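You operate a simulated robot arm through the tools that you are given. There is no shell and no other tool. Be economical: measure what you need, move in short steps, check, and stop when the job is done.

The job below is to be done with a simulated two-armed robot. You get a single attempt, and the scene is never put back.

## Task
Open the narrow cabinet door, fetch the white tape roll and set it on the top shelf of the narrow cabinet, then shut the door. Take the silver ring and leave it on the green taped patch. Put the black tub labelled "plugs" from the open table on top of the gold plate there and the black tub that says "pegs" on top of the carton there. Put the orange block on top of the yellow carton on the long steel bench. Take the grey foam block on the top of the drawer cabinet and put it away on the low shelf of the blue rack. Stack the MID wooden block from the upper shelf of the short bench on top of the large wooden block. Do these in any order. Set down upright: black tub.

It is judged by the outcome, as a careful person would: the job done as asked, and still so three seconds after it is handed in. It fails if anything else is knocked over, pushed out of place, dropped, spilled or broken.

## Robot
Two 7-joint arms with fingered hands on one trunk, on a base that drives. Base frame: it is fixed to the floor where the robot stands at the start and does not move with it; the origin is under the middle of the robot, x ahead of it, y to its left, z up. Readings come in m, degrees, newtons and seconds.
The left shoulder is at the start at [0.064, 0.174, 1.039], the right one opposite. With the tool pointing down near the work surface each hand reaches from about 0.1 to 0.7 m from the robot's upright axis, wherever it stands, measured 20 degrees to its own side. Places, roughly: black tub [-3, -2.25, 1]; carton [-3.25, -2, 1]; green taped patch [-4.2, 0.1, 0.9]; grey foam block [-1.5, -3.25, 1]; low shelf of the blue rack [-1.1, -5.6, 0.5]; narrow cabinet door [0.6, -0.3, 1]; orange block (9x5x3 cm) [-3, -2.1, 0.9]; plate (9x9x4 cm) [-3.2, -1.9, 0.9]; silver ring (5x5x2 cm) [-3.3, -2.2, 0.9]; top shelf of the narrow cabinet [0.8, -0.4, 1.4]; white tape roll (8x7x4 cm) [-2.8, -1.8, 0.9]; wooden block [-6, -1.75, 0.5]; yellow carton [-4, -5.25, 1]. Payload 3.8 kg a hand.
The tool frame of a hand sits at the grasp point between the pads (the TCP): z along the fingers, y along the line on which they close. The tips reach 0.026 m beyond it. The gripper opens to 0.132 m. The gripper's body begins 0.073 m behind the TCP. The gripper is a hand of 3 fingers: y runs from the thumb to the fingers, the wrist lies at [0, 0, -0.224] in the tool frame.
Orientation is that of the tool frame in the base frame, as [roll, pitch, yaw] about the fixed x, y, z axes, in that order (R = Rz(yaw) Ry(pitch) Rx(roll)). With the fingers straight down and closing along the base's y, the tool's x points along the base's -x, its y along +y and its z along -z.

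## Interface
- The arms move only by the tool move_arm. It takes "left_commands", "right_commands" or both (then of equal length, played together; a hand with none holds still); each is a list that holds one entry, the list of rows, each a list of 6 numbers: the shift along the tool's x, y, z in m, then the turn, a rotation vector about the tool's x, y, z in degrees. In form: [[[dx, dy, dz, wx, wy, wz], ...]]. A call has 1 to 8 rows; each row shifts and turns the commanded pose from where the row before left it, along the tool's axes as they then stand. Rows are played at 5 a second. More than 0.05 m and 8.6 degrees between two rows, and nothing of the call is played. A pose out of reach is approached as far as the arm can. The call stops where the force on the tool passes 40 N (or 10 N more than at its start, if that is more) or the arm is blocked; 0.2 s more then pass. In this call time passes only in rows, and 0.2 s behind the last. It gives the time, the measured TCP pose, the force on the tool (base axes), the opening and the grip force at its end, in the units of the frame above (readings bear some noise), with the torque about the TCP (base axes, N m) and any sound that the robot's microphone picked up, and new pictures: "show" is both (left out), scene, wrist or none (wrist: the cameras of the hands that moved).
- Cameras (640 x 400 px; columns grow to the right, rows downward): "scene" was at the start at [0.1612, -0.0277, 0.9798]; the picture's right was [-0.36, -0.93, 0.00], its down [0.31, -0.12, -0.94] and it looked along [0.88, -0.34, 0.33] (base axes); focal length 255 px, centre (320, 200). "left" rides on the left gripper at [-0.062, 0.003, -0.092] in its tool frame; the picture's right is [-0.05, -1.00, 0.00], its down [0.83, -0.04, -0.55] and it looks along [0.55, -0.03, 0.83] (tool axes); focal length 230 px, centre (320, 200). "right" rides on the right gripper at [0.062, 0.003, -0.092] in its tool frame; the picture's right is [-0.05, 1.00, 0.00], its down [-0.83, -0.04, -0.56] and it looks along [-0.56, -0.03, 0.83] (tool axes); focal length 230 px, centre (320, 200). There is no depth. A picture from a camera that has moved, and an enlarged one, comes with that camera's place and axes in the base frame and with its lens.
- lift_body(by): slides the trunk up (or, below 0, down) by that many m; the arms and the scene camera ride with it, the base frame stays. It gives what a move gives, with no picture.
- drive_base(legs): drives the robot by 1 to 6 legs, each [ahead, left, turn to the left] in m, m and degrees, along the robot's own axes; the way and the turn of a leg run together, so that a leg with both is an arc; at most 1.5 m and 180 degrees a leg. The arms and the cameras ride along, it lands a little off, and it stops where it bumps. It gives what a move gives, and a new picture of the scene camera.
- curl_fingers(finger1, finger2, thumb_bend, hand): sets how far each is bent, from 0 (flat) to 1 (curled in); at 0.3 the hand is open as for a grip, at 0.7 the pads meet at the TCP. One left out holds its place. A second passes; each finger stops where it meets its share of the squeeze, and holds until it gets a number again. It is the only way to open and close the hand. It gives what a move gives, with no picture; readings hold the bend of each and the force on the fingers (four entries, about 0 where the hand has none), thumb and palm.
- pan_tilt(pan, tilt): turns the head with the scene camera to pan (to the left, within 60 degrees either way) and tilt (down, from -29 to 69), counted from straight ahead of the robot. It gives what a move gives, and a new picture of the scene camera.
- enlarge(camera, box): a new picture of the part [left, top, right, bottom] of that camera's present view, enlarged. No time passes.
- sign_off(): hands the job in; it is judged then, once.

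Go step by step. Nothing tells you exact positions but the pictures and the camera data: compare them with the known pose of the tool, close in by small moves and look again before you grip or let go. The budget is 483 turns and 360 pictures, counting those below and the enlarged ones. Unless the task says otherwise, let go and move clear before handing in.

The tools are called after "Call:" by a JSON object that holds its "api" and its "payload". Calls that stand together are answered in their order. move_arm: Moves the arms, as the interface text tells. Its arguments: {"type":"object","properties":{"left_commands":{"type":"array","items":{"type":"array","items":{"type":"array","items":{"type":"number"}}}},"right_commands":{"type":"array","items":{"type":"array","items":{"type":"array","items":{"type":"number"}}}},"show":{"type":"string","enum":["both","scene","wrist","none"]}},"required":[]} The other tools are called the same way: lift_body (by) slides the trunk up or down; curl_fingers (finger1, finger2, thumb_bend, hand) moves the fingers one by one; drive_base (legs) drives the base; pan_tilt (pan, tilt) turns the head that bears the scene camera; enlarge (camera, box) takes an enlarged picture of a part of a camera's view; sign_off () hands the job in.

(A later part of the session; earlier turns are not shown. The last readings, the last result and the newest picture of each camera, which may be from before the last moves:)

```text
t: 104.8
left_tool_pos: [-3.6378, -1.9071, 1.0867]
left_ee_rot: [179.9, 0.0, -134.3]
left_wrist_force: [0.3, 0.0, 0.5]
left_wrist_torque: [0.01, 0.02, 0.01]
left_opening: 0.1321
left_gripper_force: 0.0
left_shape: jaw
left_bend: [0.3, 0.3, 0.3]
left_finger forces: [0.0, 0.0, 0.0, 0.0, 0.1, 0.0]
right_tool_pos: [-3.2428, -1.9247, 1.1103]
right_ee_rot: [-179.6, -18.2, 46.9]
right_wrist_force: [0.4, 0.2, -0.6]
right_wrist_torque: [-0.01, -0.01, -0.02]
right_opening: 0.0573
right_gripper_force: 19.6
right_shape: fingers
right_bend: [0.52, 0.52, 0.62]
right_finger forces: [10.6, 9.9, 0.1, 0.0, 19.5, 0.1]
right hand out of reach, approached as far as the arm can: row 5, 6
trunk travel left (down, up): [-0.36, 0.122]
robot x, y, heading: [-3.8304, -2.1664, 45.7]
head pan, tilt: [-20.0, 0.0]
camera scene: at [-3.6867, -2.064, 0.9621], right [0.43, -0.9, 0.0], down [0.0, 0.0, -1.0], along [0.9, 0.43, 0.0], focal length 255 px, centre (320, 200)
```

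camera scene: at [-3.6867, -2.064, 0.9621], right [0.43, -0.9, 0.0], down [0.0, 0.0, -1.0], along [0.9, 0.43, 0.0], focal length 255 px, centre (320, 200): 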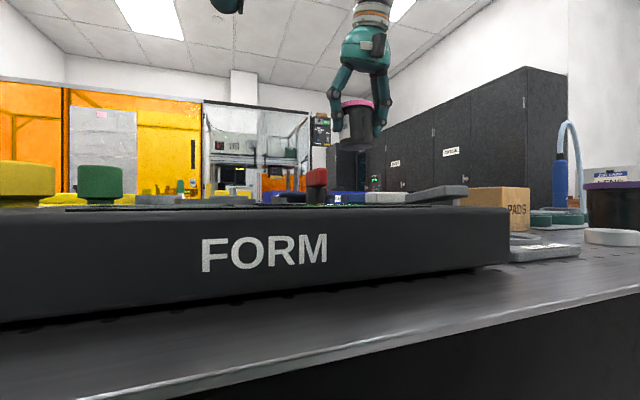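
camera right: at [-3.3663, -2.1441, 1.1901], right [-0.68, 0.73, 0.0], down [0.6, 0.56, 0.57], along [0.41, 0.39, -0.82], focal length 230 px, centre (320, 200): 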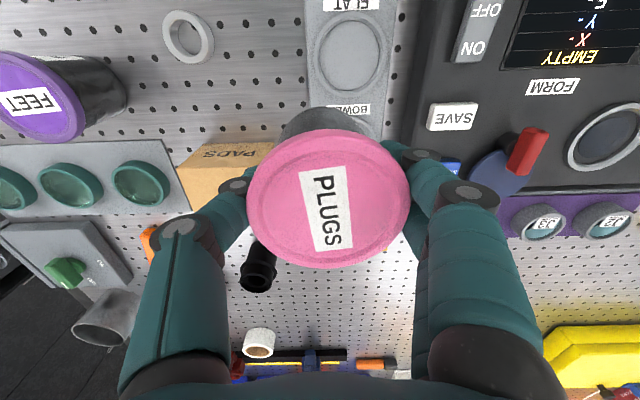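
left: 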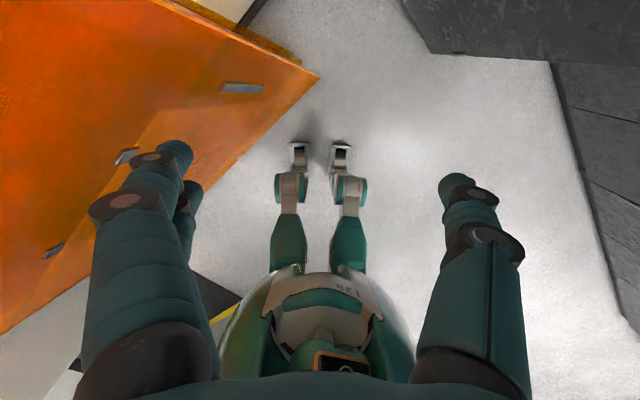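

Nearly over the plate now. Look through the right wrist camera.

Call:
{"api": "enlarge", "payload": {"camera": "right", "box": [0, 0, 640, 400]}}

```text
1.00 times, centred on (320, 200) of right (not enlarged: the box is as wide or as high as the picture)
camera zoom: at [-3.2195, -1.9054, 1.2176], right [0.7, -0.72, -0.02], down [-0.69, -0.68, 0.27], along [-0.21, -0.17, -0.96], focal length 230 px, centre (320, 200)
```

zoom: 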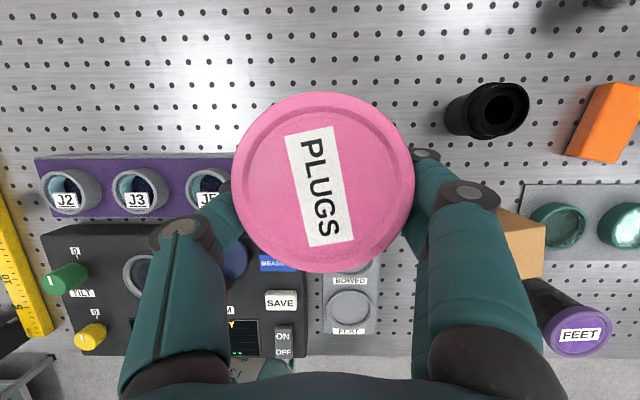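

Hidden under the tub as expected; I centre by ~1.3 cm to the right and descend, watching the force.

Call:
{"api": "move_arm", "payload": {"right_commands": [[[-0.0045, 0.0126, 0, 0, 0, 0], [-0.0125, 0, 0.038, 0, 0, 0], [-0.01, 0, 0.0305, 0, 0, 0]]], "show": "both"}}

```text
t: 105.6
left_tool_pos: [-3.6374, -1.906, 1.0882]
left_ee_rot: [179.9, -0.2, -134.4]
left_wrist_force: [-0.9, -0.2, 0.0]
left_wrist_torque: [0.0, -0.02, 0.02]
left_opening: 0.1321
left_gripper_force: 0.1
left_shape: jaw
left_bend: [0.3, 0.3, 0.3]
left_finger forces: [0.1, 0.0, 0.0, 0.1, 0.1, 0.0]
right_tool_pos: [-3.2338, -1.9356, 1.0353]
right_ee_rot: [-179.7, -18.1, 46.9]
right_wrist_force: [-0.3, 0.4, -2.0]
right_wrist_torque: [0.01, -0.02, -0.01]
right_opening: 0.0572
right_gripper_force: 20.5
right_shape: fingers
right_bend: [0.52, 0.52, 0.62]
right_finger forces: [10.6, 9.7, 0.1, 0.0, 19.5, 0.0]
trunk travel left (down, up): [-0.36, 0.122]
robot x, y, heading: [-3.8303, -2.1686, 45.4]
head pan, tilt: [-20.0, 0.0]
camera scene: at [-3.686, -2.0638, 0.9619], right [0.43, -0.9, 0.0], down [0.0, 0.0, -1.0], along [0.9, 0.43, 0.0], focal length 255 px, centre (320, 200)
camera right: at [-3.2114, -1.9163, 1.1431], right [0.7, -0.72, -0.02], down [-0.69, -0.68, 0.27], along [-0.21, -0.17, -0.96], focal length 230 px, centre (320, 200)
```

scene: 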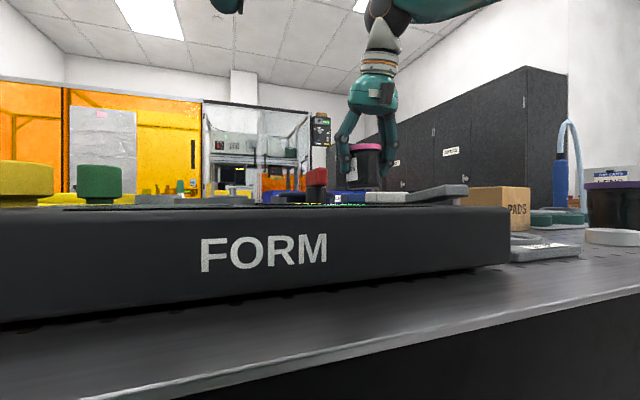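
right: 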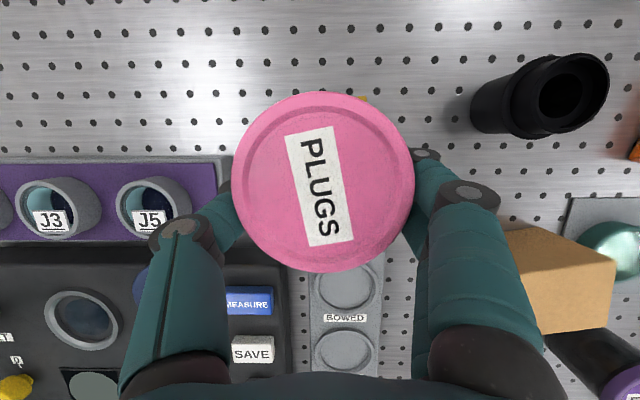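

A gold corner peeks out consistent with my estimate. I descend the last 2–3 cm in small steps.

Call:
{"api": "move_arm", "payload": {"right_commands": [[[0.0, -0.004, 0.01, 0, 0, 0], [-0.003, 0, 0.0095, 0, 0, 0]]], "show": "none"}}

```text
t: 106.2
left_tool_pos: [-3.6365, -1.9078, 1.0864]
left_ee_rot: [179.9, -0.2, -134.4]
left_wrist_force: [0.2, -0.3, 0.5]
left_wrist_torque: [0.01, 0.02, -0.03]
left_opening: 0.132
left_gripper_force: 0.0
left_shape: jaw
left_bend: [0.3, 0.3, 0.3]
left_finger forces: [0.0, 0.0, 0.0, 0.0, 0.0, 0.0]
right_tool_pos: [-3.2347, -1.9324, 1.0171]
right_ee_rot: [-179.7, -18.0, 47.0]
right_wrist_force: [-0.7, 0.4, -1.6]
right_wrist_torque: [0.01, -0.01, 0.0]
right_opening: 0.0571
right_gripper_force: 20.1
right_shape: fingers
right_bend: [0.52, 0.52, 0.62]
right_finger forces: [10.5, 9.7, 0.0, 0.0, 19.4, 0.1]
trunk travel left (down, up): [-0.36, 0.122]
robot x, y, heading: [-3.83, -2.1704, 45.5]
head pan, tilt: [-20.0, 0.0]
```

Call:
{"api": "move_arm", "payload": {"right_commands": [[[-0.0025, 0, 0.0075, 0, 0, 0], [-0.0015, 0, 0.005, 0, 0, 0]]], "show": "none"}}

```text
t: 106.8
left_tool_pos: [-3.6374, -1.907, 1.0873]
left_ee_rot: [179.8, -0.1, -134.5]
left_wrist_force: [0.2, -0.4, -0.1]
left_wrist_torque: [-0.05, 0.03, 0.01]
left_opening: 0.1319
left_gripper_force: 0.0
left_shape: jaw
left_bend: [0.3, 0.3, 0.3]
left_finger forces: [0.0, 0.0, 0.0, 0.1, 0.1, 0.0]
right_tool_pos: [-3.2352, -1.9313, 1.0037]
right_ee_rot: [-179.6, -18.4, 47.0]
right_wrist_force: [1.1, -1.7, 7.2]
right_wrist_torque: [0.11, -0.02, -0.04]
right_opening: 0.0572
right_gripper_force: 20.8
right_shape: fingers
right_bend: [0.52, 0.52, 0.62]
right_finger forces: [11.4, 10.6, 0.0, 0.1, 19.5, 0.1]
trunk travel left (down, up): [-0.36, 0.122]
robot x, y, heading: [-3.8342, -2.169, 45.5]
head pan, tilt: [-20.0, 0.0]
```

Contact at TCP z≈1.004 (about the knob's top). I relax the grip gently.

Call:
{"api": "curl_fingers", "payload": {"hand": "right", "finger1": 0.5, "finger2": 0.5, "thumb_bend": 0.5}}

Call:
{"api": "enlarge", "payload": {"camera": "right", "box": [0, 0, 640, 400]}}

Call:
{"api": "enlarge", "payload": {"camera": "scene", "box": [280, 80, 480, 205]}}

```text
t: 107.8
left_tool_pos: [-3.6369, -1.9067, 1.0876]
left_ee_rot: [180.0, -0.1, -134.5]
left_wrist_force: [-0.1, -0.5, -0.6]
left_wrist_torque: [-0.01, -0.01, -0.02]
left_opening: 0.1318
left_gripper_force: 0.0
left_shape: jaw
left_bend: [0.3, 0.3, 0.3]
left_finger forces: [0.1, 0.0, 0.0, 0.0, 0.1, 0.0]
right_tool_pos: [-3.2349, -1.932, 1.0027]
right_ee_rot: [-179.6, -18.1, 46.9]
right_wrist_force: [0.8, 0.0, 0.0]
right_wrist_torque: [-0.01, 0.02, -0.01]
right_opening: 0.0681
right_gripper_force: 0.1
right_shape: fingers
right_bend: [0.5, 0.5, 0.5]
right_finger forces: [0.0, 0.0, 0.0, 0.0, 0.0, 0.0]
trunk travel left (down, up): [-0.36, 0.122]
robot x, y, heading: [-3.8276, -2.1689, 45.6]
head pan, tilt: [-20.0, 0.0]
```

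```text
1.00 times, centred on (320, 200) of right (not enlarged: the box is as wide or as high as the picture)
camera zoom: at [-3.2127, -1.9118, 1.11], right [0.7, -0.72, -0.02], down [-0.69, -0.68, 0.27], along [-0.21, -0.17, -0.96], focal length 230 px, centre (320, 200)
```

zoom: 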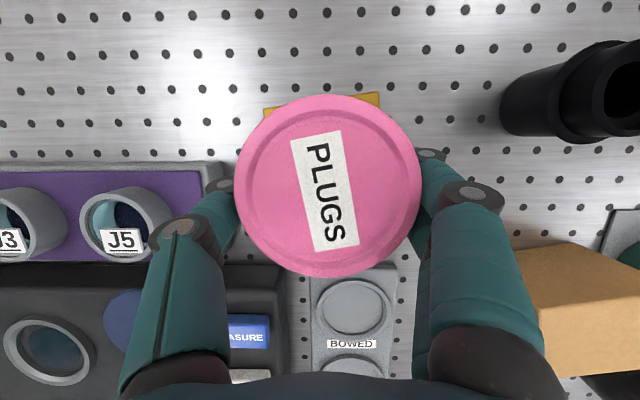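

```text
3.20 times, centred on (380, 142) of scene
camera zoom: at [-3.6861, -2.0638, 0.9619], right [0.43, -0.9, 0.0], down [0.0, 0.0, -1.0], along [0.9, 0.43, 0.0], focal length 815 px, centre (128, 384)
```

zoom: 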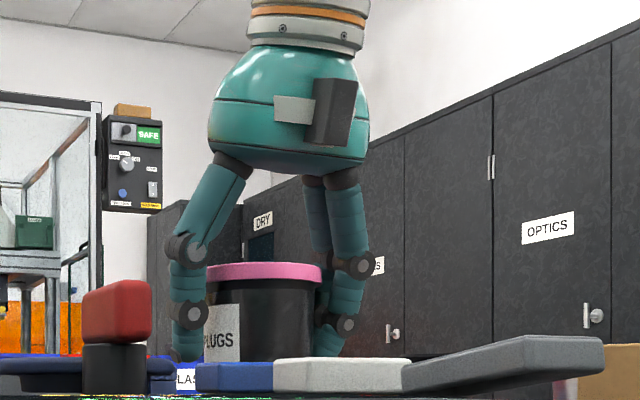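

The tub stands centred on the plate. I open fully and lift straight away.

Call:
{"api": "curl_fingers", "payload": {"hand": "right", "finger1": 0.3, "finger2": 0.3, "thumb_bend": 0.3}}

Call:
{"api": "move_arm", "payload": {"right_commands": [[[0.0, 0, -0.03, 0, 0, 0], [0.0, 0, -0.04, 0, 0, 0], [0.0, 0, -0.04, 0, 0, 0]]], "show": "both"}}

```text
t: 108.8
left_tool_pos: [-3.6361, -1.9065, 1.0872]
left_ee_rot: [180.0, -0.1, -134.4]
left_wrist_force: [0.0, 0.0, 0.5]
left_wrist_torque: [-0.04, -0.02, 0.0]
left_opening: 0.1318
left_gripper_force: 0.1
left_shape: jaw
left_bend: [0.3, 0.3, 0.3]
left_finger forces: [0.1, 0.0, 0.0, 0.0, 0.0, 0.1]
right_tool_pos: [-3.235, -1.9322, 1.0033]
right_ee_rot: [-179.8, -18.1, 47.0]
right_wrist_force: [-0.8, -0.1, 0.3]
right_wrist_torque: [0.0, -0.01, 0.01]
right_opening: 0.1338
right_gripper_force: 0.0
right_shape: fingers
right_bend: [0.3, 0.3, 0.3]
right_finger forces: [0.1, 0.0, 0.0, 0.1, 0.0, 0.1]
trunk travel left (down, up): [-0.36, 0.122]
robot x, y, heading: [-3.8309, -2.1682, 45.4]
head pan, tilt: [-20.0, 0.0]
```

```text
t: 109.6
left_tool_pos: [-3.6375, -1.9061, 1.0871]
left_ee_rot: [179.9, -0.1, -134.4]
left_wrist_force: [0.9, -0.5, 0.2]
left_wrist_torque: [0.03, 0.0, -0.02]
left_opening: 0.1317
left_gripper_force: 0.1
left_shape: jaw
left_bend: [0.3, 0.3, 0.3]
left_finger forces: [0.0, 0.0, 0.0, 0.0, 0.0, 0.1]
right_tool_pos: [-3.2577, -1.9563, 1.1069]
right_ee_rot: [-179.7, -18.1, 47.0]
right_wrist_force: [1.0, 0.0, -0.1]
right_wrist_torque: [0.01, 0.03, -0.01]
right_opening: 0.1341
right_gripper_force: 0.0
right_shape: fingers
right_bend: [0.3, 0.3, 0.3]
right_finger forces: [0.1, 0.0, 0.0, 0.0, 0.1, 0.0]
trunk travel left (down, up): [-0.36, 0.122]
robot x, y, heading: [-3.8242, -2.1635, 45.8]
head pan, tilt: [-20.0, 0.0]
camera scene: at [-3.6866, -2.0639, 0.962], right [0.43, -0.9, 0.0], down [0.0, 0.0, -1.0], along [0.9, 0.43, 0.0], focal length 255 px, centre (320, 200)
camera right: at [-3.2349, -1.9362, 1.2146], right [0.7, -0.72, -0.02], down [-0.69, -0.68, 0.27], along [-0.21, -0.17, -0.96], focal length 230 px, centre (320, 200)
```

scene: 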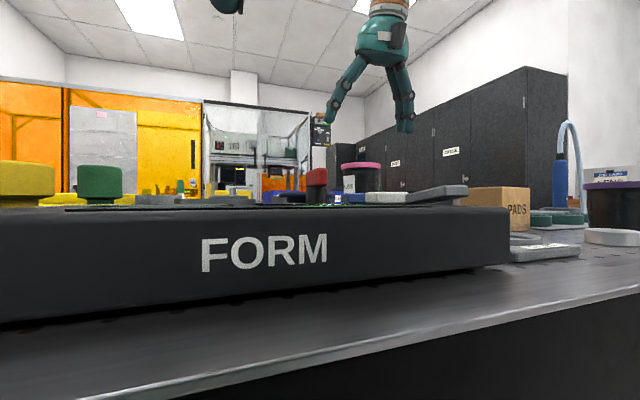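
right: 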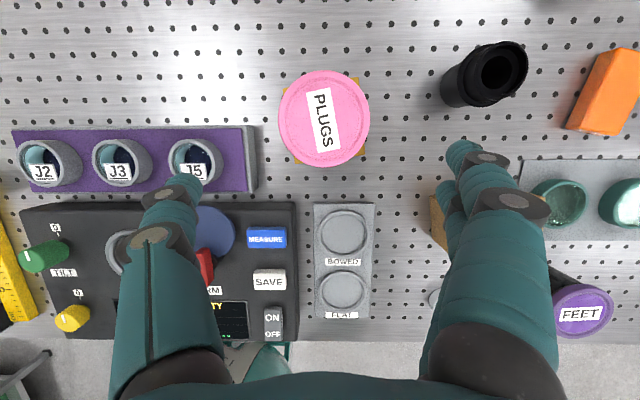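

PLUGS is on the plate. Next the orange block at about (-2.975,-2.133): I strafe right along the table edge.

Call:
{"api": "drive_base", "payload": {"legs": [[0, -0.35, 0]]}}

Call:
{"api": "enlarge", "payload": {"camera": "right", "box": [0, 0, 640, 400]}}

```text
t: 113.3
left_tool_pos: [-3.3809, -2.1544, 1.0865]
left_ee_rot: [179.9, -0.1, -133.9]
left_wrist_force: [-0.3, -0.2, -0.3]
left_wrist_torque: [-0.03, -0.03, -0.02]
left_opening: 0.1319
left_gripper_force: 0.0
left_shape: jaw
left_bend: [0.3, 0.3, 0.3]
left_finger forces: [0.0, 0.0, 0.0, 0.1, 0.0, 0.0]
right_tool_pos: [-3.0005, -2.2021, 1.107]
right_ee_rot: [-179.8, -18.0, 47.6]
right_wrist_force: [-0.3, 0.8, 0.8]
right_wrist_torque: [0.01, -0.01, 0.0]
right_opening: 0.134
right_gripper_force: 0.1
right_shape: fingers
right_bend: [0.3, 0.3, 0.3]
right_finger forces: [0.1, 0.0, 0.0, 0.0, 0.0, 0.0]
trunk travel left (down, up): [-0.36, 0.122]
robot x, y, heading: [-3.5746, -2.4146, 45.9]
head pan, tilt: [-20.0, 0.0]
camera scene: at [-3.4296, -2.3133, 0.9619], right [0.44, -0.9, 0.0], down [0.0, 0.0, -1.0], along [0.9, 0.44, 0.0], focal length 255 px, centre (320, 200)
```

scene: 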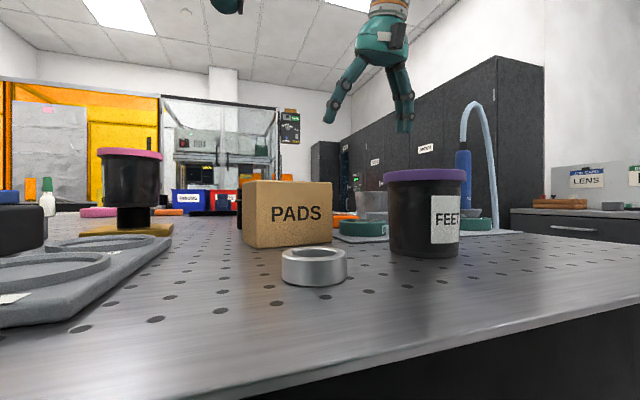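

```text
1.00 times, centred on (320, 200) of right (not enlarged: the box is as wide or as high as the picture)
camera zoom: at [-2.979, -2.1812, 1.2139], right [0.7, -0.71, -0.02], down [-0.68, -0.68, 0.27], along [-0.21, -0.18, -0.96], focal length 230 px, centre (320, 200)
```

zoom: 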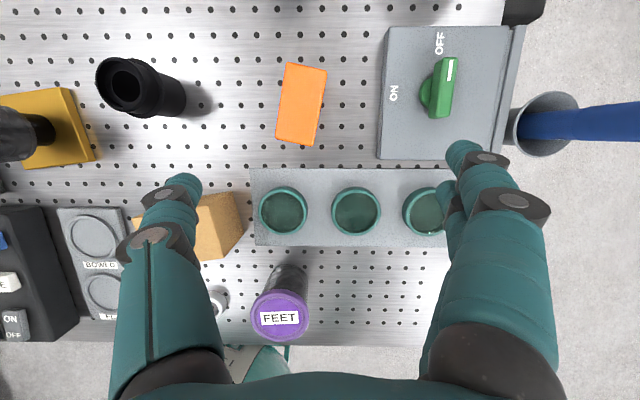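

The orange block centre is about (-2.975,-2.139), turned 10°. I partly close the fingers, align and start down.

Call:
{"api": "curl_fingers", "payload": {"hand": "right", "finger1": 0.4, "finger2": 0.4, "thumb_bend": 0.4}}

Call:
{"api": "move_arm", "payload": {"right_commands": [[[0.03, -0.012, 0.01, 0, 0, 5], [0.031, -0.014, 0.01, 0, 0, 5], [-0.0125, 0, 0.038, 0, 0, 0], [-0.0125, 0, 0.038, 0, 0, 0]]], "show": "wrist"}}

```text
t: 114.3
left_tool_pos: [-3.3809, -2.1554, 1.0869]
left_ee_rot: [179.9, -0.1, -133.9]
left_wrist_force: [0.2, 0.0, -1.1]
left_wrist_torque: [0.0, -0.01, -0.01]
left_opening: 0.1319
left_gripper_force: 0.1
left_shape: jaw
left_bend: [0.3, 0.3, 0.3]
left_finger forces: [0.1, 0.0, 0.0, 0.0, 0.0, 0.0]
right_tool_pos: [-3.0008, -2.2018, 1.1063]
right_ee_rot: [-179.6, -18.1, 47.6]
right_wrist_force: [0.1, -0.1, 0.5]
right_wrist_torque: [-0.02, -0.02, -0.03]
right_opening: 0.1021
right_gripper_force: 0.2
right_shape: fingers
right_bend: [0.4, 0.4, 0.4]
right_finger forces: [0.0, 0.1, 0.0, 0.0, 0.0, 0.0]
trunk travel left (down, up): [-0.36, 0.122]
robot x, y, heading: [-3.573, -2.4212, 46.1]
head pan, tilt: [-20.0, 0.0]
```

```text
t: 115.3
left_tool_pos: [-3.3812, -2.155, 1.0869]
left_ee_rot: [179.9, -0.1, -133.9]
left_wrist_force: [-0.3, 0.1, -0.5]
left_wrist_torque: [0.07, 0.0, -0.01]
left_opening: 0.1318
left_gripper_force: 0.2
left_shape: jaw
left_bend: [0.3, 0.3, 0.3]
left_finger forces: [0.0, 0.0, 0.0, 0.0, 0.0, 0.0]
right_tool_pos: [-2.9407, -2.1871, 1.0228]
right_ee_rot: [-176.5, -17.8, 37.1]
right_wrist_force: [-0.9, 0.5, 0.1]
right_wrist_torque: [-0.01, -0.04, 0.02]
right_opening: 0.1018
right_gripper_force: 0.0
right_shape: fingers
right_bend: [0.4, 0.4, 0.4]
right_finger forces: [0.0, 0.0, 0.0, 0.0, 0.0, 0.1]
right hand out of reach, approached as far as the arm can: row 2
trunk travel left (down, up): [-0.36, 0.122]
robot x, y, heading: [-3.5749, -2.4169, 46.1]
head pan, tilt: [-20.0, 0.0]
camera right: at [-2.9128, -2.1745, 1.1294], right [0.58, -0.81, -0.07], down [-0.77, -0.57, 0.28], along [-0.27, -0.1, -0.96], focal length 230 px, centre (320, 200)
```

right: 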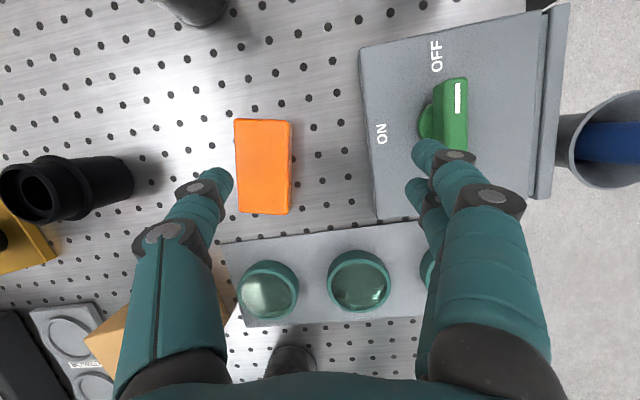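

I shift 5.8 cm to the left in tool y to centre on the block.

Call:
{"api": "move_arm", "payload": {"right_commands": [[[0.003, -0.029, 0.003, 0, 0, 0], [0.003, -0.029, 0.003, 0, 0, 0], [-0.0122, 0.003, 0.038, 0, 0, 0]]], "show": "wrist"}}

```text
t: 116.1
left_tool_pos: [-3.3819, -2.1559, 1.0859]
left_ee_rot: [179.9, -0.1, -133.9]
left_wrist_force: [-1.1, -0.1, -0.1]
left_wrist_torque: [-0.01, -0.02, 0.03]
left_opening: 0.1319
left_gripper_force: 0.0
left_shape: jaw
left_bend: [0.3, 0.3, 0.3]
left_finger forces: [0.0, 0.1, 0.0, 0.1, 0.0, 0.1]
right_tool_pos: [-2.9606, -2.1506, 0.9823]
right_ee_rot: [-176.5, -17.8, 37.0]
right_wrist_force: [-1.3, -0.4, -0.1]
right_wrist_torque: [0.02, 0.02, 0.02]
right_opening: 0.1014
right_gripper_force: 0.0
right_shape: fingers
right_bend: [0.4, 0.4, 0.4]
right_finger forces: [0.1, 0.0, 0.0, 0.1, 0.0, 0.0]
right hand out of reach, approached as far as the arm can: row 2
trunk travel left (down, up): [-0.36, 0.122]
robot x, y, heading: [-3.5729, -2.4178, 45.9]
head pan, tilt: [-20.0, 0.0]
camera right: at [-2.9316, -2.1394, 1.0896], right [0.58, -0.81, -0.07], down [-0.77, -0.57, 0.28], along [-0.27, -0.1, -0.96], focal length 230 px, centre (320, 200)
```

right: 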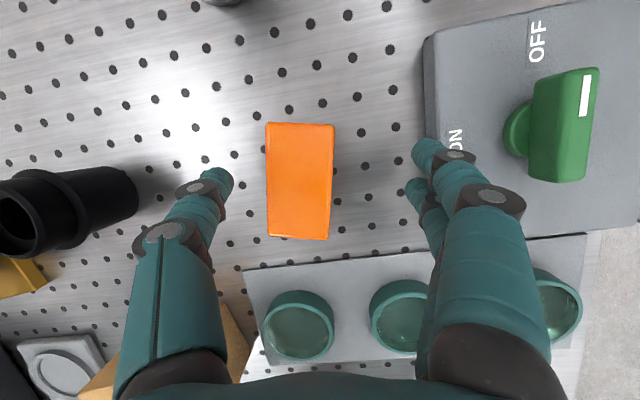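

1.8 cm remaining to the left; nudge the base left by that.

Call:
{"api": "drive_base", "payload": {"legs": [[0.0, 0.02, 0]]}}

Call:
{"api": "move_arm", "payload": {"right_commands": [[[-0.009, 0.002, 0.028, 0, 0, 0]]], "show": "wrist"}}

```text
t: 117.0
left_tool_pos: [-3.3958, -2.1416, 1.087]
left_ee_rot: [179.9, -0.1, -133.9]
left_wrist_force: [0.5, -0.4, -0.4]
left_wrist_torque: [-0.01, 0.0, 0.0]
left_opening: 0.132
left_gripper_force: 0.0
left_shape: jaw
left_bend: [0.3, 0.3, 0.3]
left_finger forces: [0.0, 0.1, 0.0, 0.0, 0.0, 0.1]
right_tool_pos: [-2.9752, -2.1385, 0.9841]
right_ee_rot: [-176.5, -17.7, 37.1]
right_wrist_force: [-0.3, -0.4, -0.5]
right_wrist_torque: [0.0, 0.01, -0.03]
right_opening: 0.1013
right_gripper_force: 0.0
right_shape: fingers
right_bend: [0.4, 0.4, 0.4]
right_finger forces: [0.0, 0.0, 0.0, 0.0, 0.0, 0.0]
trunk travel left (down, up): [-0.36, 0.122]
robot x, y, heading: [-3.5865, -2.4009, 46.0]
head pan, tilt: [-20.0, 0.0]
camera scene: at [-3.444, -2.2994, 0.9619], right [0.44, -0.9, 0.0], down [0.0, 0.0, -1.0], along [0.9, 0.44, 0.0], focal length 255 px, centre (320, 200)
```

scene: 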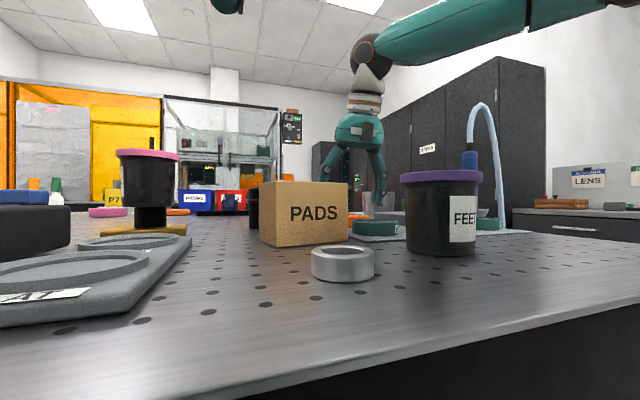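

```text
t: 117.4
left_tool_pos: [-3.3953, -2.1433, 1.0858]
left_ee_rot: [179.9, -0.1, -133.8]
left_wrist_force: [0.1, 0.5, -0.9]
left_wrist_torque: [-0.02, -0.06, 0.01]
left_opening: 0.1317
left_gripper_force: 0.0
left_shape: jaw
left_bend: [0.3, 0.3, 0.3]
left_finger forces: [0.0, 0.0, 0.0, 0.0, 0.1, 0.0]
right_tool_pos: [-2.9734, -2.1369, 0.9528]
right_ee_rot: [-176.5, -17.7, 37.0]
right_wrist_force: [0.5, -0.3, -0.3]
right_wrist_torque: [0.04, 0.0, 0.02]
right_opening: 0.1016
right_gripper_force: 0.1
right_shape: fingers
right_bend: [0.4, 0.4, 0.4]
right_finger forces: [0.0, 0.0, 0.0, 0.0, 0.1, 0.0]
trunk travel left (down, up): [-0.36, 0.122]
robot x, y, heading: [-3.5899, -2.4056, 46.0]
head pan, tilt: [-20.0, 0.0]
camera right: at [-2.9448, -2.1256, 1.06], right [0.58, -0.81, -0.07], down [-0.77, -0.57, 0.28], along [-0.27, -0.1, -0.96], focal length 230 px, centre (320, 200)
```

right: 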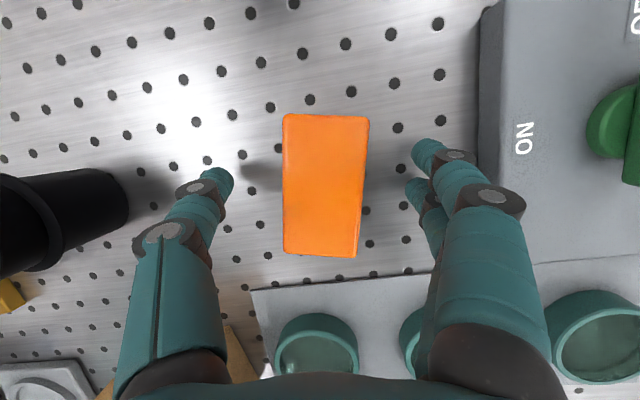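

Centred. Lower 2 cm and grip.

Call:
{"api": "move_arm", "payload": {"right_commands": [[[-0.006, 0.0015, 0.019, 0, 0, 0]]], "show": "none"}}

Call:
{"api": "curl_fingers", "payload": {"hand": "right", "finger1": 0.65, "finger2": 0.65, "thumb_bend": 0.65}}

```text
t: 118.0
left_tool_pos: [-3.3957, -2.1425, 1.0873]
left_ee_rot: [179.9, -0.1, -133.8]
left_wrist_force: [0.6, -0.9, -0.4]
left_wrist_torque: [0.0, 0.02, 0.02]
left_opening: 0.1322
left_gripper_force: 0.2
left_shape: jaw
left_bend: [0.3, 0.3, 0.3]
left_finger forces: [0.0, 0.0, 0.1, 0.0, 0.0, 0.1]
right_tool_pos: [-2.9755, -2.1313, 0.9464]
right_ee_rot: [-175.9, -19.3, 37.3]
right_wrist_force: [-4.7, -0.9, 19.3]
right_wrist_torque: [-1.15, -0.6, -0.22]
right_opening: 0.1015
right_gripper_force: 10.0
right_shape: fingers
right_bend: [0.4, 0.39, 0.4]
right_finger forces: [0.1, 20.2, 0.1, 0.1, 0.1, 0.0]
trunk travel left (down, up): [-0.36, 0.122]
robot x, y, heading: [-3.5893, -2.4041, 45.7]
head pan, tilt: [-20.0, 0.0]
stopped in row 1 (right hand): the force on the tool passed its limit at 44 N (the readings are from after the stop); the commanded pose is now the measured one
```

```text
t: 119.0
left_tool_pos: [-3.3977, -2.143, 1.0881]
left_ee_rot: [179.9, 0.0, -133.8]
left_wrist_force: [0.4, 1.1, -0.9]
left_wrist_torque: [-0.01, 0.01, -0.01]
left_opening: 0.1317
left_gripper_force: 0.0
left_shape: jaw
left_bend: [0.3, 0.3, 0.3]
left_finger forces: [0.0, 0.0, 0.0, 0.0, 0.0, 0.0]
right_tool_pos: [-2.9734, -2.133, 0.945]
right_ee_rot: [-175.9, -19.2, 37.3]
right_wrist_force: [10.0, -1.2, 28.4]
right_wrist_torque: [-1.09, -1.11, 0.27]
right_opening: 0.0461
right_gripper_force: 18.8
right_shape: fingers
right_bend: [0.56, 0.56, 0.62]
right_finger forces: [9.2, 20.3, 0.1, 0.0, 8.1, 0.0]
trunk travel left (down, up): [-0.36, 0.122]
robot x, y, heading: [-3.5867, -2.4074, 46.1]
head pan, tilt: [-20.0, 0.0]
```

A fingertip touched the table early; the block is gripped at 4.6 cm. Lift carefully.

Call:
{"api": "move_arm", "payload": {"right_commands": [[[0.003, 0, -0.01, 0, 0, 0], [0.006, 0, -0.02, 0, 0, 0], [0.0125, 0, -0.038, 0, 0, 0]]], "show": "wrist"}}

```text
t: 119.8
left_tool_pos: [-3.397, -2.1427, 1.0861]
left_ee_rot: [179.9, -0.2, -133.9]
left_wrist_force: [0.0, -0.1, 0.4]
left_wrist_torque: [0.03, -0.01, -0.01]
left_opening: 0.132
left_gripper_force: 0.1
left_shape: jaw
left_bend: [0.3, 0.3, 0.3]
left_finger forces: [0.0, 0.0, 0.0, 0.1, 0.0, 0.0]
right_tool_pos: [-2.9717, -2.1367, 1.0114]
right_ee_rot: [-175.9, -18.7, 37.3]
right_wrist_force: [0.9, 0.0, -0.9]
right_wrist_torque: [0.0, -0.02, -0.01]
right_opening: 0.046
right_gripper_force: 8.3
right_shape: fingers
right_bend: [0.56, 0.64, 0.62]
right_finger forces: [8.2, 0.0, 0.0, 0.0, 8.2, 0.0]
trunk travel left (down, up): [-0.36, 0.122]
robot x, y, heading: [-3.586, -2.4059, 45.9]
head pan, tilt: [-20.0, 0.0]
camera right: at [-2.9444, -2.1268, 1.1188], right [0.58, -0.81, -0.08], down [-0.77, -0.58, 0.26], along [-0.26, -0.09, -0.96], focal length 230 px, centre (320, 200)
```

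right: 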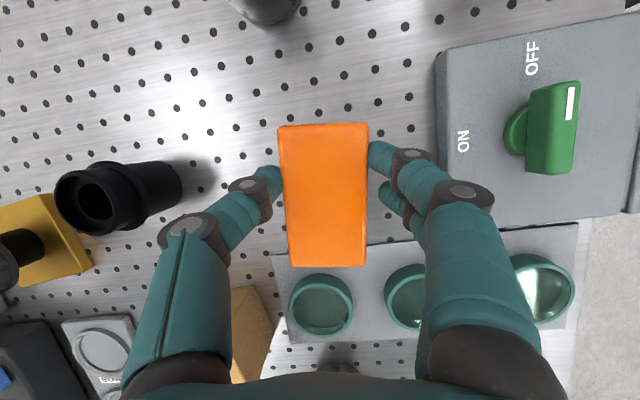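

Held by finger 1 and thumb. I squeeze firmer.

Call:
{"api": "curl_fingers", "payload": {"hand": "right", "finger1": 0.75, "finger2": 0.75, "thumb_bend": 0.75}}

Call:
{"api": "enlarge", "payload": {"camera": "right", "box": [0, 0, 640, 400]}}

```text
t: 120.8
left_tool_pos: [-3.3969, -2.1419, 1.0867]
left_ee_rot: [179.9, -0.1, -133.8]
left_wrist_force: [0.5, 0.5, -0.4]
left_wrist_torque: [-0.03, -0.02, 0.01]
left_opening: 0.1321
left_gripper_force: 0.0
left_shape: jaw
left_bend: [0.3, 0.3, 0.3]
left_finger forces: [0.0, 0.1, 0.0, 0.1, 0.0, 0.0]
right_tool_pos: [-2.9713, -2.1374, 1.0126]
right_ee_rot: [-176.0, -18.8, 37.3]
right_wrist_force: [0.0, 0.1, -1.1]
right_wrist_torque: [-0.01, 0.03, 0.02]
right_opening: 0.0455
right_gripper_force: 21.6
right_shape: fingers
right_bend: [0.55, 0.63, 0.64]
right_finger forces: [10.5, 11.0, 0.1, 0.1, 21.3, 0.1]
trunk travel left (down, up): [-0.36, 0.122]
robot x, y, heading: [-3.5917, -2.4053, 46.1]
head pan, tilt: [-20.0, 0.0]
```

```text
1.00 times, centred on (320, 200) of right (not enlarged: the box is as wide or as high as the picture)
camera zoom: at [-2.9438, -2.1268, 1.1197], right [0.58, -0.81, -0.08], down [-0.77, -0.58, 0.26], along [-0.26, -0.09, -0.96], focal length 230 px, centre (320, 200)
```

zoom: 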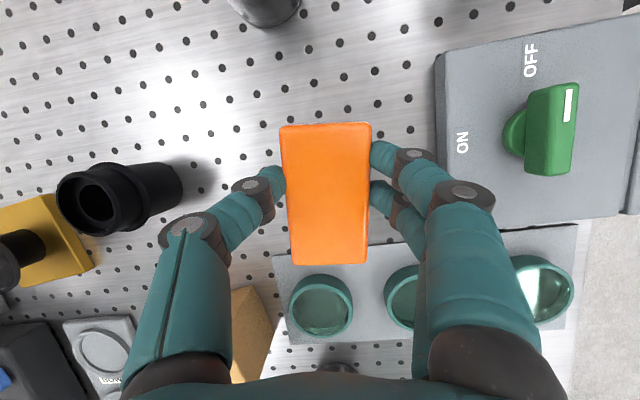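

Firm grip. Raise and retract the right hand with the block.

Call:
{"api": "move_arm", "payload": {"right_commands": [[[0.0125, 0, -0.038, 0, 0, 0], [0.0125, 0, -0.038, 0, 0, 0], [-0.0428, 0, -0.0139, 0, 0, 0], [-0.0428, 0, -0.0139, 0, 0, 0], [-0.0428, 0, -0.0139, 0, 0, 0], [-0.0428, 0, -0.0139, 0, 0, 0], [-0.0428, 0, -0.0139, 0, 0, 0], [-0.0428, 0, -0.0139, 0, 0, 0]]], "show": "none"}}

Call:
{"api": "drive_base", "payload": {"legs": [[-0.05, -0.22, 0]]}}

Call:
{"api": "enlarge", "payload": {"camera": "left", "box": [0, 0, 640, 400]}}

```text
t: 122.6
left_tool_pos: [-3.3974, -2.1427, 1.0867]
left_ee_rot: [179.9, -0.1, -133.8]
left_wrist_force: [-0.4, -0.6, 0.0]
left_wrist_torque: [0.0, 0.02, 0.0]
left_opening: 0.1318
left_gripper_force: 0.1
left_shape: jaw
left_bend: [0.3, 0.3, 0.3]
left_finger forces: [0.1, 0.0, 0.0, 0.1, 0.1, 0.0]
right_tool_pos: [-3.1699, -2.3261, 1.0803]
right_ee_rot: [-176.0, -18.7, 37.1]
right_wrist_force: [-0.1, -0.7, -0.8]
right_wrist_torque: [-0.03, -0.02, -0.02]
right_opening: 0.0454
right_gripper_force: 21.3
right_shape: fingers
right_bend: [0.55, 0.63, 0.64]
right_finger forces: [10.3, 10.7, 0.0, 0.1, 20.9, 0.0]
right hand out of reach, approached as far as the arm can: row 1, 2
trunk travel left (down, up): [-0.36, 0.122]
robot x, y, heading: [-3.5865, -2.405, 46.0]
head pan, tilt: [-20.0, 0.0]
```

```text
t: 125.1
left_tool_pos: [-3.2713, -2.3318, 1.0872]
left_ee_rot: [179.9, -0.1, -133.9]
left_wrist_force: [1.1, -0.2, 0.1]
left_wrist_torque: [-0.06, 0.04, 0.01]
left_opening: 0.1317
left_gripper_force: 0.1
left_shape: jaw
left_bend: [0.3, 0.3, 0.3]
left_finger forces: [0.0, 0.1, 0.1, 0.0, 0.0, 0.0]
right_tool_pos: [-3.0449, -2.5147, 1.0797]
right_ee_rot: [-176.1, -18.9, 37.2]
right_wrist_force: [-1.0, -0.8, -0.5]
right_wrist_torque: [0.02, 0.02, -0.01]
right_opening: 0.0453
right_gripper_force: 20.7
right_shape: fingers
right_bend: [0.55, 0.63, 0.64]
right_finger forces: [10.3, 10.7, 0.0, 0.1, 20.9, 0.1]
trunk travel left (down, up): [-0.36, 0.122]
robot x, y, heading: [-3.4599, -2.5922, 45.9]
head pan, tilt: [-20.0, 0.0]
camera scene: at [-3.3193, -2.489, 0.9619], right [0.44, -0.9, 0.0], down [0.0, 0.0, -1.0], along [0.9, 0.44, 0.0], focal length 255 px, centre (320, 200)
```

scene: 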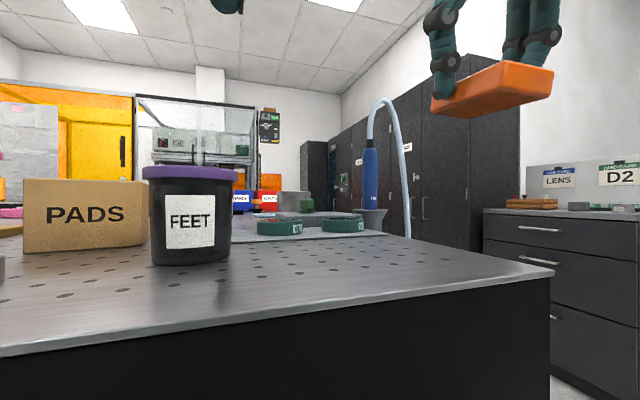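

```text
1.00 times, centred on (320, 200) of left (not enlarged: the box is as wide or as high as the picture)
camera zoom: at [-3.2295, -2.2846, 1.1803], right [0.76, -0.65, 0.0], down [-0.54, -0.63, 0.56], along [-0.37, -0.42, -0.83], focal length 230 px, centre (320, 200)
```

zoom: 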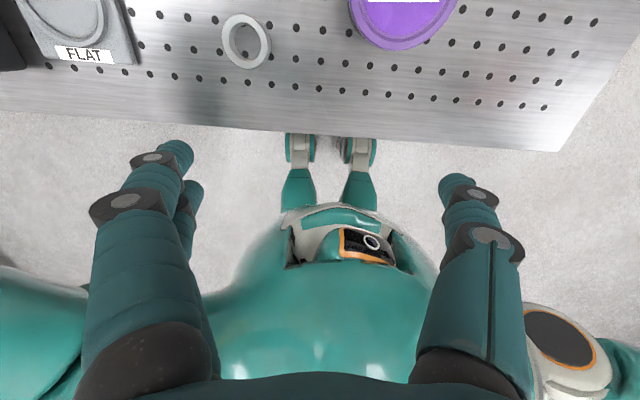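

The ring is at about (-3.279,-2.237). I preclose the left hand and move over it.

Call:
{"api": "curl_fingers", "payload": {"hand": "left", "finger1": 0.45, "finger2": 0.45, "thumb_bend": 0.45}}

Call:
{"api": "move_arm", "payload": {"left_commands": [[[-0.032, 0.036, 0, 0, 0, 0], [-0.032, 0.036, 0, 0, 0, 0], [0, 0, 0.045, 0, 0, 0], [0, 0, 0.045, 0, 0, 0]]], "show": "wrist"}}

```text
t: 126.1
left_tool_pos: [-3.2717, -2.331, 1.087]
left_ee_rot: [179.9, -0.1, -133.8]
left_wrist_force: [0.3, -0.4, 0.0]
left_wrist_torque: [-0.01, 0.0, 0.0]
left_opening: 0.0853
left_gripper_force: 0.1
left_shape: fingers
left_bend: [0.45, 0.45, 0.45]
left_finger forces: [0.0, 0.1, 0.0, 0.1, 0.1, 0.0]
right_tool_pos: [-3.0456, -2.5143, 1.0798]
right_ee_rot: [-175.9, -18.8, 37.2]
right_wrist_force: [-0.1, 0.3, -1.2]
right_wrist_torque: [0.03, 0.02, 0.01]
right_opening: 0.0454
right_gripper_force: 21.1
right_shape: fingers
right_bend: [0.55, 0.63, 0.64]
right_finger forces: [10.3, 10.8, 0.1, 0.0, 20.8, 0.1]
trunk travel left (down, up): [-0.36, 0.122]
robot x, y, heading: [-3.4657, -2.594, 45.8]
head pan, tilt: [-20.0, 0.0]
```

```text
t: 127.1
left_tool_pos: [-3.2799, -2.2349, 0.9982]
left_ee_rot: [179.9, -0.1, -133.7]
left_wrist_force: [0.0, -0.9, 0.3]
left_wrist_torque: [-0.02, 0.0, 0.02]
left_opening: 0.0854
left_gripper_force: 0.0
left_shape: fingers
left_bend: [0.45, 0.45, 0.45]
left_finger forces: [0.0, 0.0, 0.0, 0.0, 0.0, 0.0]
right_tool_pos: [-3.0457, -2.5142, 1.0786]
right_ee_rot: [-176.1, -18.8, 37.3]
right_wrist_force: [-0.1, -0.8, 0.1]
right_wrist_torque: [0.0, -0.03, -0.01]
right_opening: 0.0452
right_gripper_force: 21.1
right_shape: fingers
right_bend: [0.55, 0.63, 0.64]
right_finger forces: [10.4, 10.8, 0.0, 0.1, 21.0, 0.0]
trunk travel left (down, up): [-0.36, 0.122]
robot x, y, heading: [-3.4609, -2.5944, 46.0]
head pan, tilt: [-20.0, 0.0]
camera left: at [-3.2376, -2.1894, 1.0918], right [0.76, -0.65, 0.0], down [-0.54, -0.63, 0.56], along [-0.36, -0.42, -0.83], focal length 230 px, centre (320, 200)
```

left: 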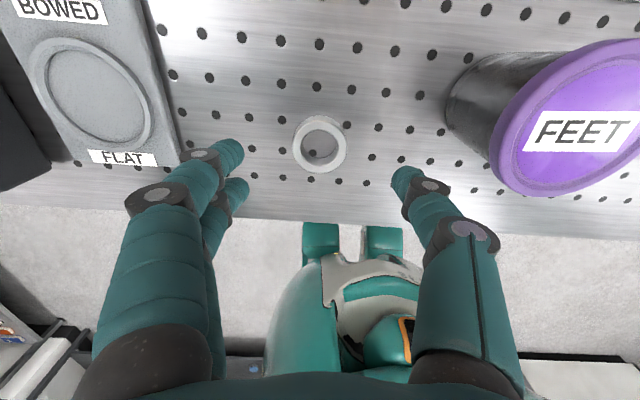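

Aligned. Lower.

Call:
{"api": "move_arm", "payload": {"left_commands": [[[0, -0.002, 0.03, 0, 0, 0], [0, 0, 0.028, 0, 0, 0]]], "show": "wrist"}}

```text
t: 127.7
left_tool_pos: [-3.2773, -2.2379, 0.9424]
left_ee_rot: [-179.9, 0.2, -133.9]
left_wrist_force: [-0.9, 2.2, 14.4]
left_wrist_torque: [-0.04, -0.06, -0.05]
left_opening: 0.0856
left_gripper_force: 6.7
left_shape: fingers
left_bend: [0.45, 0.45, 0.45]
left_finger forces: [1.8, 4.1, 0.0, 0.1, 8.2, 0.0]
right_tool_pos: [-3.0465, -2.5163, 1.0817]
right_ee_rot: [-176.0, -19.0, 37.3]
right_wrist_force: [0.0, -0.4, -1.3]
right_wrist_torque: [-0.01, 0.0, -0.03]
right_opening: 0.0453
right_gripper_force: 20.6
right_shape: fingers
right_bend: [0.55, 0.63, 0.64]
right_finger forces: [10.2, 10.7, 0.0, 0.0, 20.9, 0.1]
trunk travel left (down, up): [-0.36, 0.122]
robot x, y, heading: [-3.4649, -2.5934, 46.2]
head pan, tilt: [-20.0, 0.0]
camera left: at [-3.2347, -2.1912, 1.0354], right [0.76, -0.65, 0.0], down [-0.55, -0.63, 0.55], along [-0.36, -0.42, -0.83], focal length 230 px, centre (320, 200)
```

left: 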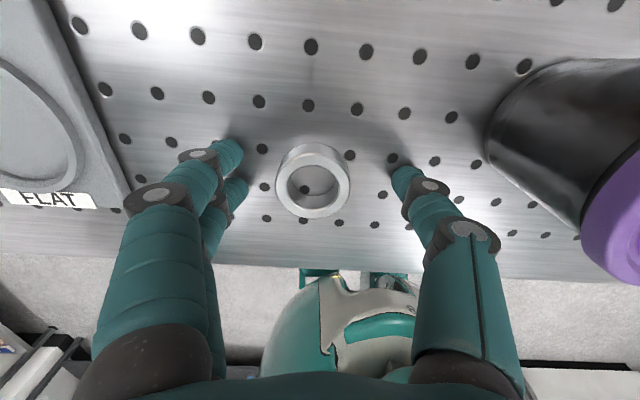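

Tips touch the table. Raise a few mm and close on the ring.

Call:
{"api": "move_arm", "payload": {"left_commands": [[[0, 0.0, -0.004, 0, 0, 0]]], "show": "none"}}

Call:
{"api": "curl_fingers", "payload": {"hand": "left", "finger1": 0.7, "finger2": 0.7, "thumb_bend": 0.7}}

Call:
{"api": "move_arm", "payload": {"left_commands": [[[0, 0.0, -0.02, 0, 0, 0], [0, 0.0, -0.03, 0, 0, 0]]], "show": "wrist"}}

```text
t: 128.1
left_tool_pos: [-3.2771, -2.2373, 0.9416]
left_ee_rot: [179.9, -0.3, -133.7]
left_wrist_force: [-0.1, 0.2, 0.1]
left_wrist_torque: [-0.02, -0.01, 0.02]
left_opening: 0.0856
left_gripper_force: 0.2
left_shape: fingers
left_bend: [0.45, 0.45, 0.45]
left_finger forces: [0.0, 0.1, 0.0, 0.0, 0.1, 0.0]
right_tool_pos: [-3.0455, -2.5143, 1.0797]
right_ee_rot: [-176.0, -18.7, 37.3]
right_wrist_force: [-0.5, -0.1, -1.1]
right_wrist_torque: [0.03, 0.01, -0.01]
right_opening: 0.0449
right_gripper_force: 20.9
right_shape: fingers
right_bend: [0.55, 0.63, 0.64]
right_finger forces: [10.3, 10.7, 0.0, 0.0, 20.9, 0.0]
trunk travel left (down, up): [-0.36, 0.122]
robot x, y, heading: [-3.4612, -2.5949, 46.0]
head pan, tilt: [-20.0, 0.0]
```

```text
t: 129.1
left_tool_pos: [-3.2768, -2.236, 0.9444]
left_ee_rot: [179.9, -0.1, -133.8]
left_wrist_force: [0.7, -0.2, -0.3]
left_wrist_torque: [-0.03, 0.01, -0.01]
left_opening: 0.033
left_gripper_force: 13.5
left_shape: fingers
left_bend: [0.62, 0.6, 0.64]
left_finger forces: [6.4, 7.6, 0.1, 0.1, 13.0, 0.1]
right_tool_pos: [-3.0436, -2.5141, 1.0797]
right_ee_rot: [-176.0, -18.8, 37.3]
right_wrist_force: [0.6, 0.1, -1.2]
right_wrist_torque: [-0.02, -0.02, -0.02]
right_opening: 0.0449
right_gripper_force: 21.7
right_shape: fingers
right_bend: [0.55, 0.63, 0.64]
right_finger forces: [10.2, 10.7, 0.0, 0.0, 21.0, 0.0]
trunk travel left (down, up): [-0.36, 0.122]
robot x, y, heading: [-3.4652, -2.5961, 45.8]
head pan, tilt: [-20.0, 0.0]
```

```text
t: 129.7
left_tool_pos: [-3.2769, -2.2379, 0.9936]
left_ee_rot: [179.9, -0.1, -133.8]
left_wrist_force: [0.1, 0.0, -1.4]
left_wrist_torque: [-0.02, -0.03, 0.0]
left_opening: 0.033
left_gripper_force: 13.6
left_shape: fingers
left_bend: [0.62, 0.6, 0.64]
left_finger forces: [6.3, 7.7, 0.0, 0.1, 13.0, 0.0]
right_tool_pos: [-3.0459, -2.5139, 1.0806]
right_ee_rot: [-176.0, -18.8, 37.3]
right_wrist_force: [-0.3, 0.1, -1.2]
right_wrist_torque: [0.04, 0.0, -0.01]
right_opening: 0.0449
right_gripper_force: 20.6
right_shape: fingers
right_bend: [0.55, 0.63, 0.64]
right_finger forces: [10.3, 10.7, 0.0, 0.1, 20.9, 0.0]
trunk travel left (down, up): [-0.36, 0.122]
robot x, y, heading: [-3.4637, -2.5938, 46.0]
head pan, tilt: [-20.0, 0.0]
camera left: at [-3.2338, -2.191, 1.087], right [0.76, -0.65, 0.0], down [-0.54, -0.63, 0.56], along [-0.37, -0.42, -0.83], focal length 230 px, centre (320, 200)
```

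left: 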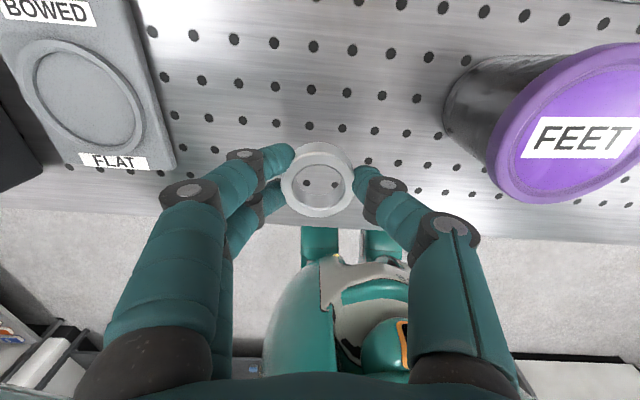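

Ring is held. I firm the grip, raise the trunk, back away from the table and turn round.

Call:
{"api": "curl_fingers", "payload": {"hand": "left", "finger1": 0.8, "finger2": 0.8, "thumb_bend": 0.8}}

Call:
{"api": "lift_body", "payload": {"by": 0.12}}

Call:
{"api": "pan_tilt", "payload": {"pan": 0, "tilt": 15}}

Call:
{"api": "drive_base", "payload": {"legs": [[-0.5, 0, 0], [0, 0, -179]]}}

```text
t: 130.7
left_tool_pos: [-3.2755, -2.2383, 0.9933]
left_ee_rot: [179.9, -0.2, -133.7]
left_wrist_force: [0.6, -0.8, -0.1]
left_wrist_torque: [0.01, 0.01, 0.02]
left_opening: 0.0317
left_gripper_force: 22.5
left_shape: fingers
left_bend: [0.62, 0.58, 0.67]
left_finger forces: [11.6, 11.3, 0.0, 0.1, 21.0, 0.0]
right_tool_pos: [-3.0464, -2.5151, 1.0801]
right_ee_rot: [-176.1, -18.9, 37.3]
right_wrist_force: [0.5, -0.5, -1.2]
right_wrist_torque: [0.01, 0.0, -0.01]
right_opening: 0.0451
right_gripper_force: 21.4
right_shape: fingers
right_bend: [0.55, 0.63, 0.64]
right_finger forces: [10.3, 10.6, 0.0, 0.0, 21.0, 0.0]
trunk travel left (down, up): [-0.36, 0.122]
robot x, y, heading: [-3.4659, -2.5941, 46.0]
head pan, tilt: [-20.0, 0.0]
```

```text
t: 132.2
left_tool_pos: [-3.2782, -2.2359, 1.1124]
left_ee_rot: [179.9, -0.3, -133.8]
left_wrist_force: [0.8, -0.6, -0.6]
left_wrist_torque: [0.02, -0.01, -0.01]
left_opening: 0.0316
left_gripper_force: 21.8
left_shape: fingers
left_bend: [0.62, 0.58, 0.67]
left_finger forces: [11.6, 11.4, 0.0, 0.1, 21.0, 0.0]
right_tool_pos: [-3.045, -2.5143, 1.2001]
right_ee_rot: [-176.1, -18.6, 37.3]
right_wrist_force: [0.1, 0.7, -1.7]
right_wrist_torque: [-0.03, -0.01, -0.01]
right_opening: 0.0451
right_gripper_force: 20.2
right_shape: fingers
right_bend: [0.55, 0.63, 0.64]
right_finger forces: [10.3, 10.7, 0.0, 0.0, 20.9, 0.0]
trunk travel left (down, up): [-0.48, 0.002]
robot x, y, heading: [-3.4622, -2.5939, 46.1]
head pan, tilt: [-20.0, 0.0]
```

```text
t: 133.1
left_tool_pos: [-3.2787, -2.2368, 1.1138]
left_ee_rot: [179.9, -0.1, -133.8]
left_wrist_force: [0.7, 0.0, -0.3]
left_wrist_torque: [-0.02, -0.02, 0.01]
left_opening: 0.0315
left_gripper_force: 21.3
left_shape: fingers
left_bend: [0.62, 0.58, 0.67]
left_finger forces: [11.5, 11.3, 0.1, 0.0, 21.0, 0.1]
right_tool_pos: [-3.0455, -2.5147, 1.2001]
right_ee_rot: [-176.0, -18.8, 37.3]
right_wrist_force: [0.4, 0.7, -1.1]
right_wrist_torque: [0.03, 0.01, -0.01]
right_opening: 0.0449
right_gripper_force: 20.7
right_shape: fingers
right_bend: [0.55, 0.63, 0.64]
right_finger forces: [10.3, 10.7, 0.1, 0.1, 20.8, 0.1]
trunk travel left (down, up): [-0.48, 0.002]
robot x, y, heading: [-3.4643, -2.5937, 45.8]
head pan, tilt: [0.0, 15.0]
camera scene: at [-3.3247, -2.4501, 1.0929], right [0.72, -0.69, 0.0], down [-0.18, -0.19, -0.97], along [0.67, 0.69, -0.26], focal length 255 px, centre (320, 200)
```

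scene: 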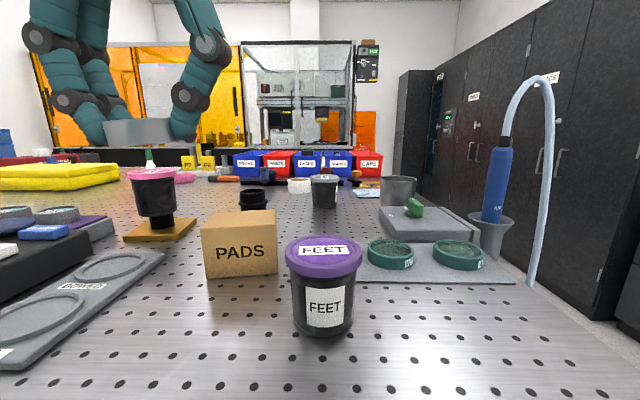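

```text
t: 143.6
left_tool_pos: [-4.0292, -3.2935, 1.1124]
left_ee_rot: [179.9, -0.1, 40.8]
left_wrist_force: [0.5, -0.5, -0.5]
left_wrist_torque: [0.02, 0.01, -0.01]
left_opening: 0.0314
left_gripper_force: 21.9
left_shape: fingers
left_bend: [0.62, 0.58, 0.67]
left_finger forces: [11.6, 11.5, 0.0, 0.0, 20.9, 0.0]
right_tool_pos: [-4.2348, -2.9946, 1.2005]
right_ee_rot: [-176.0, -18.8, -148.0]
right_wrist_force: [1.0, -0.1, -0.3]
right_wrist_torque: [-0.05, 0.01, 0.01]
right_opening: 0.0449
right_gripper_force: 20.8
right_shape: fingers
right_bend: [0.55, 0.63, 0.64]
right_finger forces: [10.3, 10.6, 0.1, 0.0, 20.8, 0.0]
trunk travel left (down, up): [-0.48, 0.002]
robot x, y, heading: [-3.8099, -2.9527, -139.4]
head pan, tilt: [0.0, 15.0]
camera scene: at [-3.9668, -3.0849, 1.0928], right [-0.65, 0.76, 0.0], down [0.2, 0.17, -0.97], along [-0.73, -0.63, -0.26], focal length 255 px, centre (320, 200)
```

scene: 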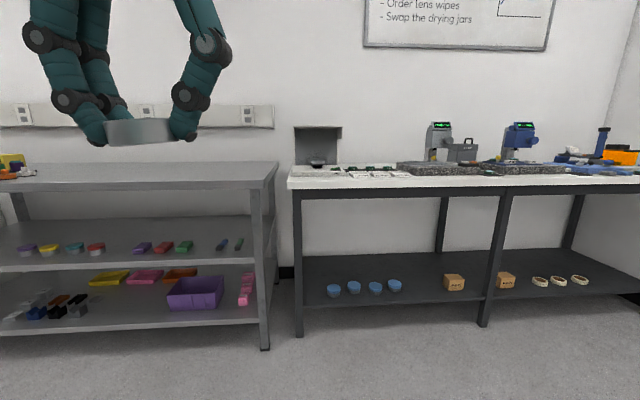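

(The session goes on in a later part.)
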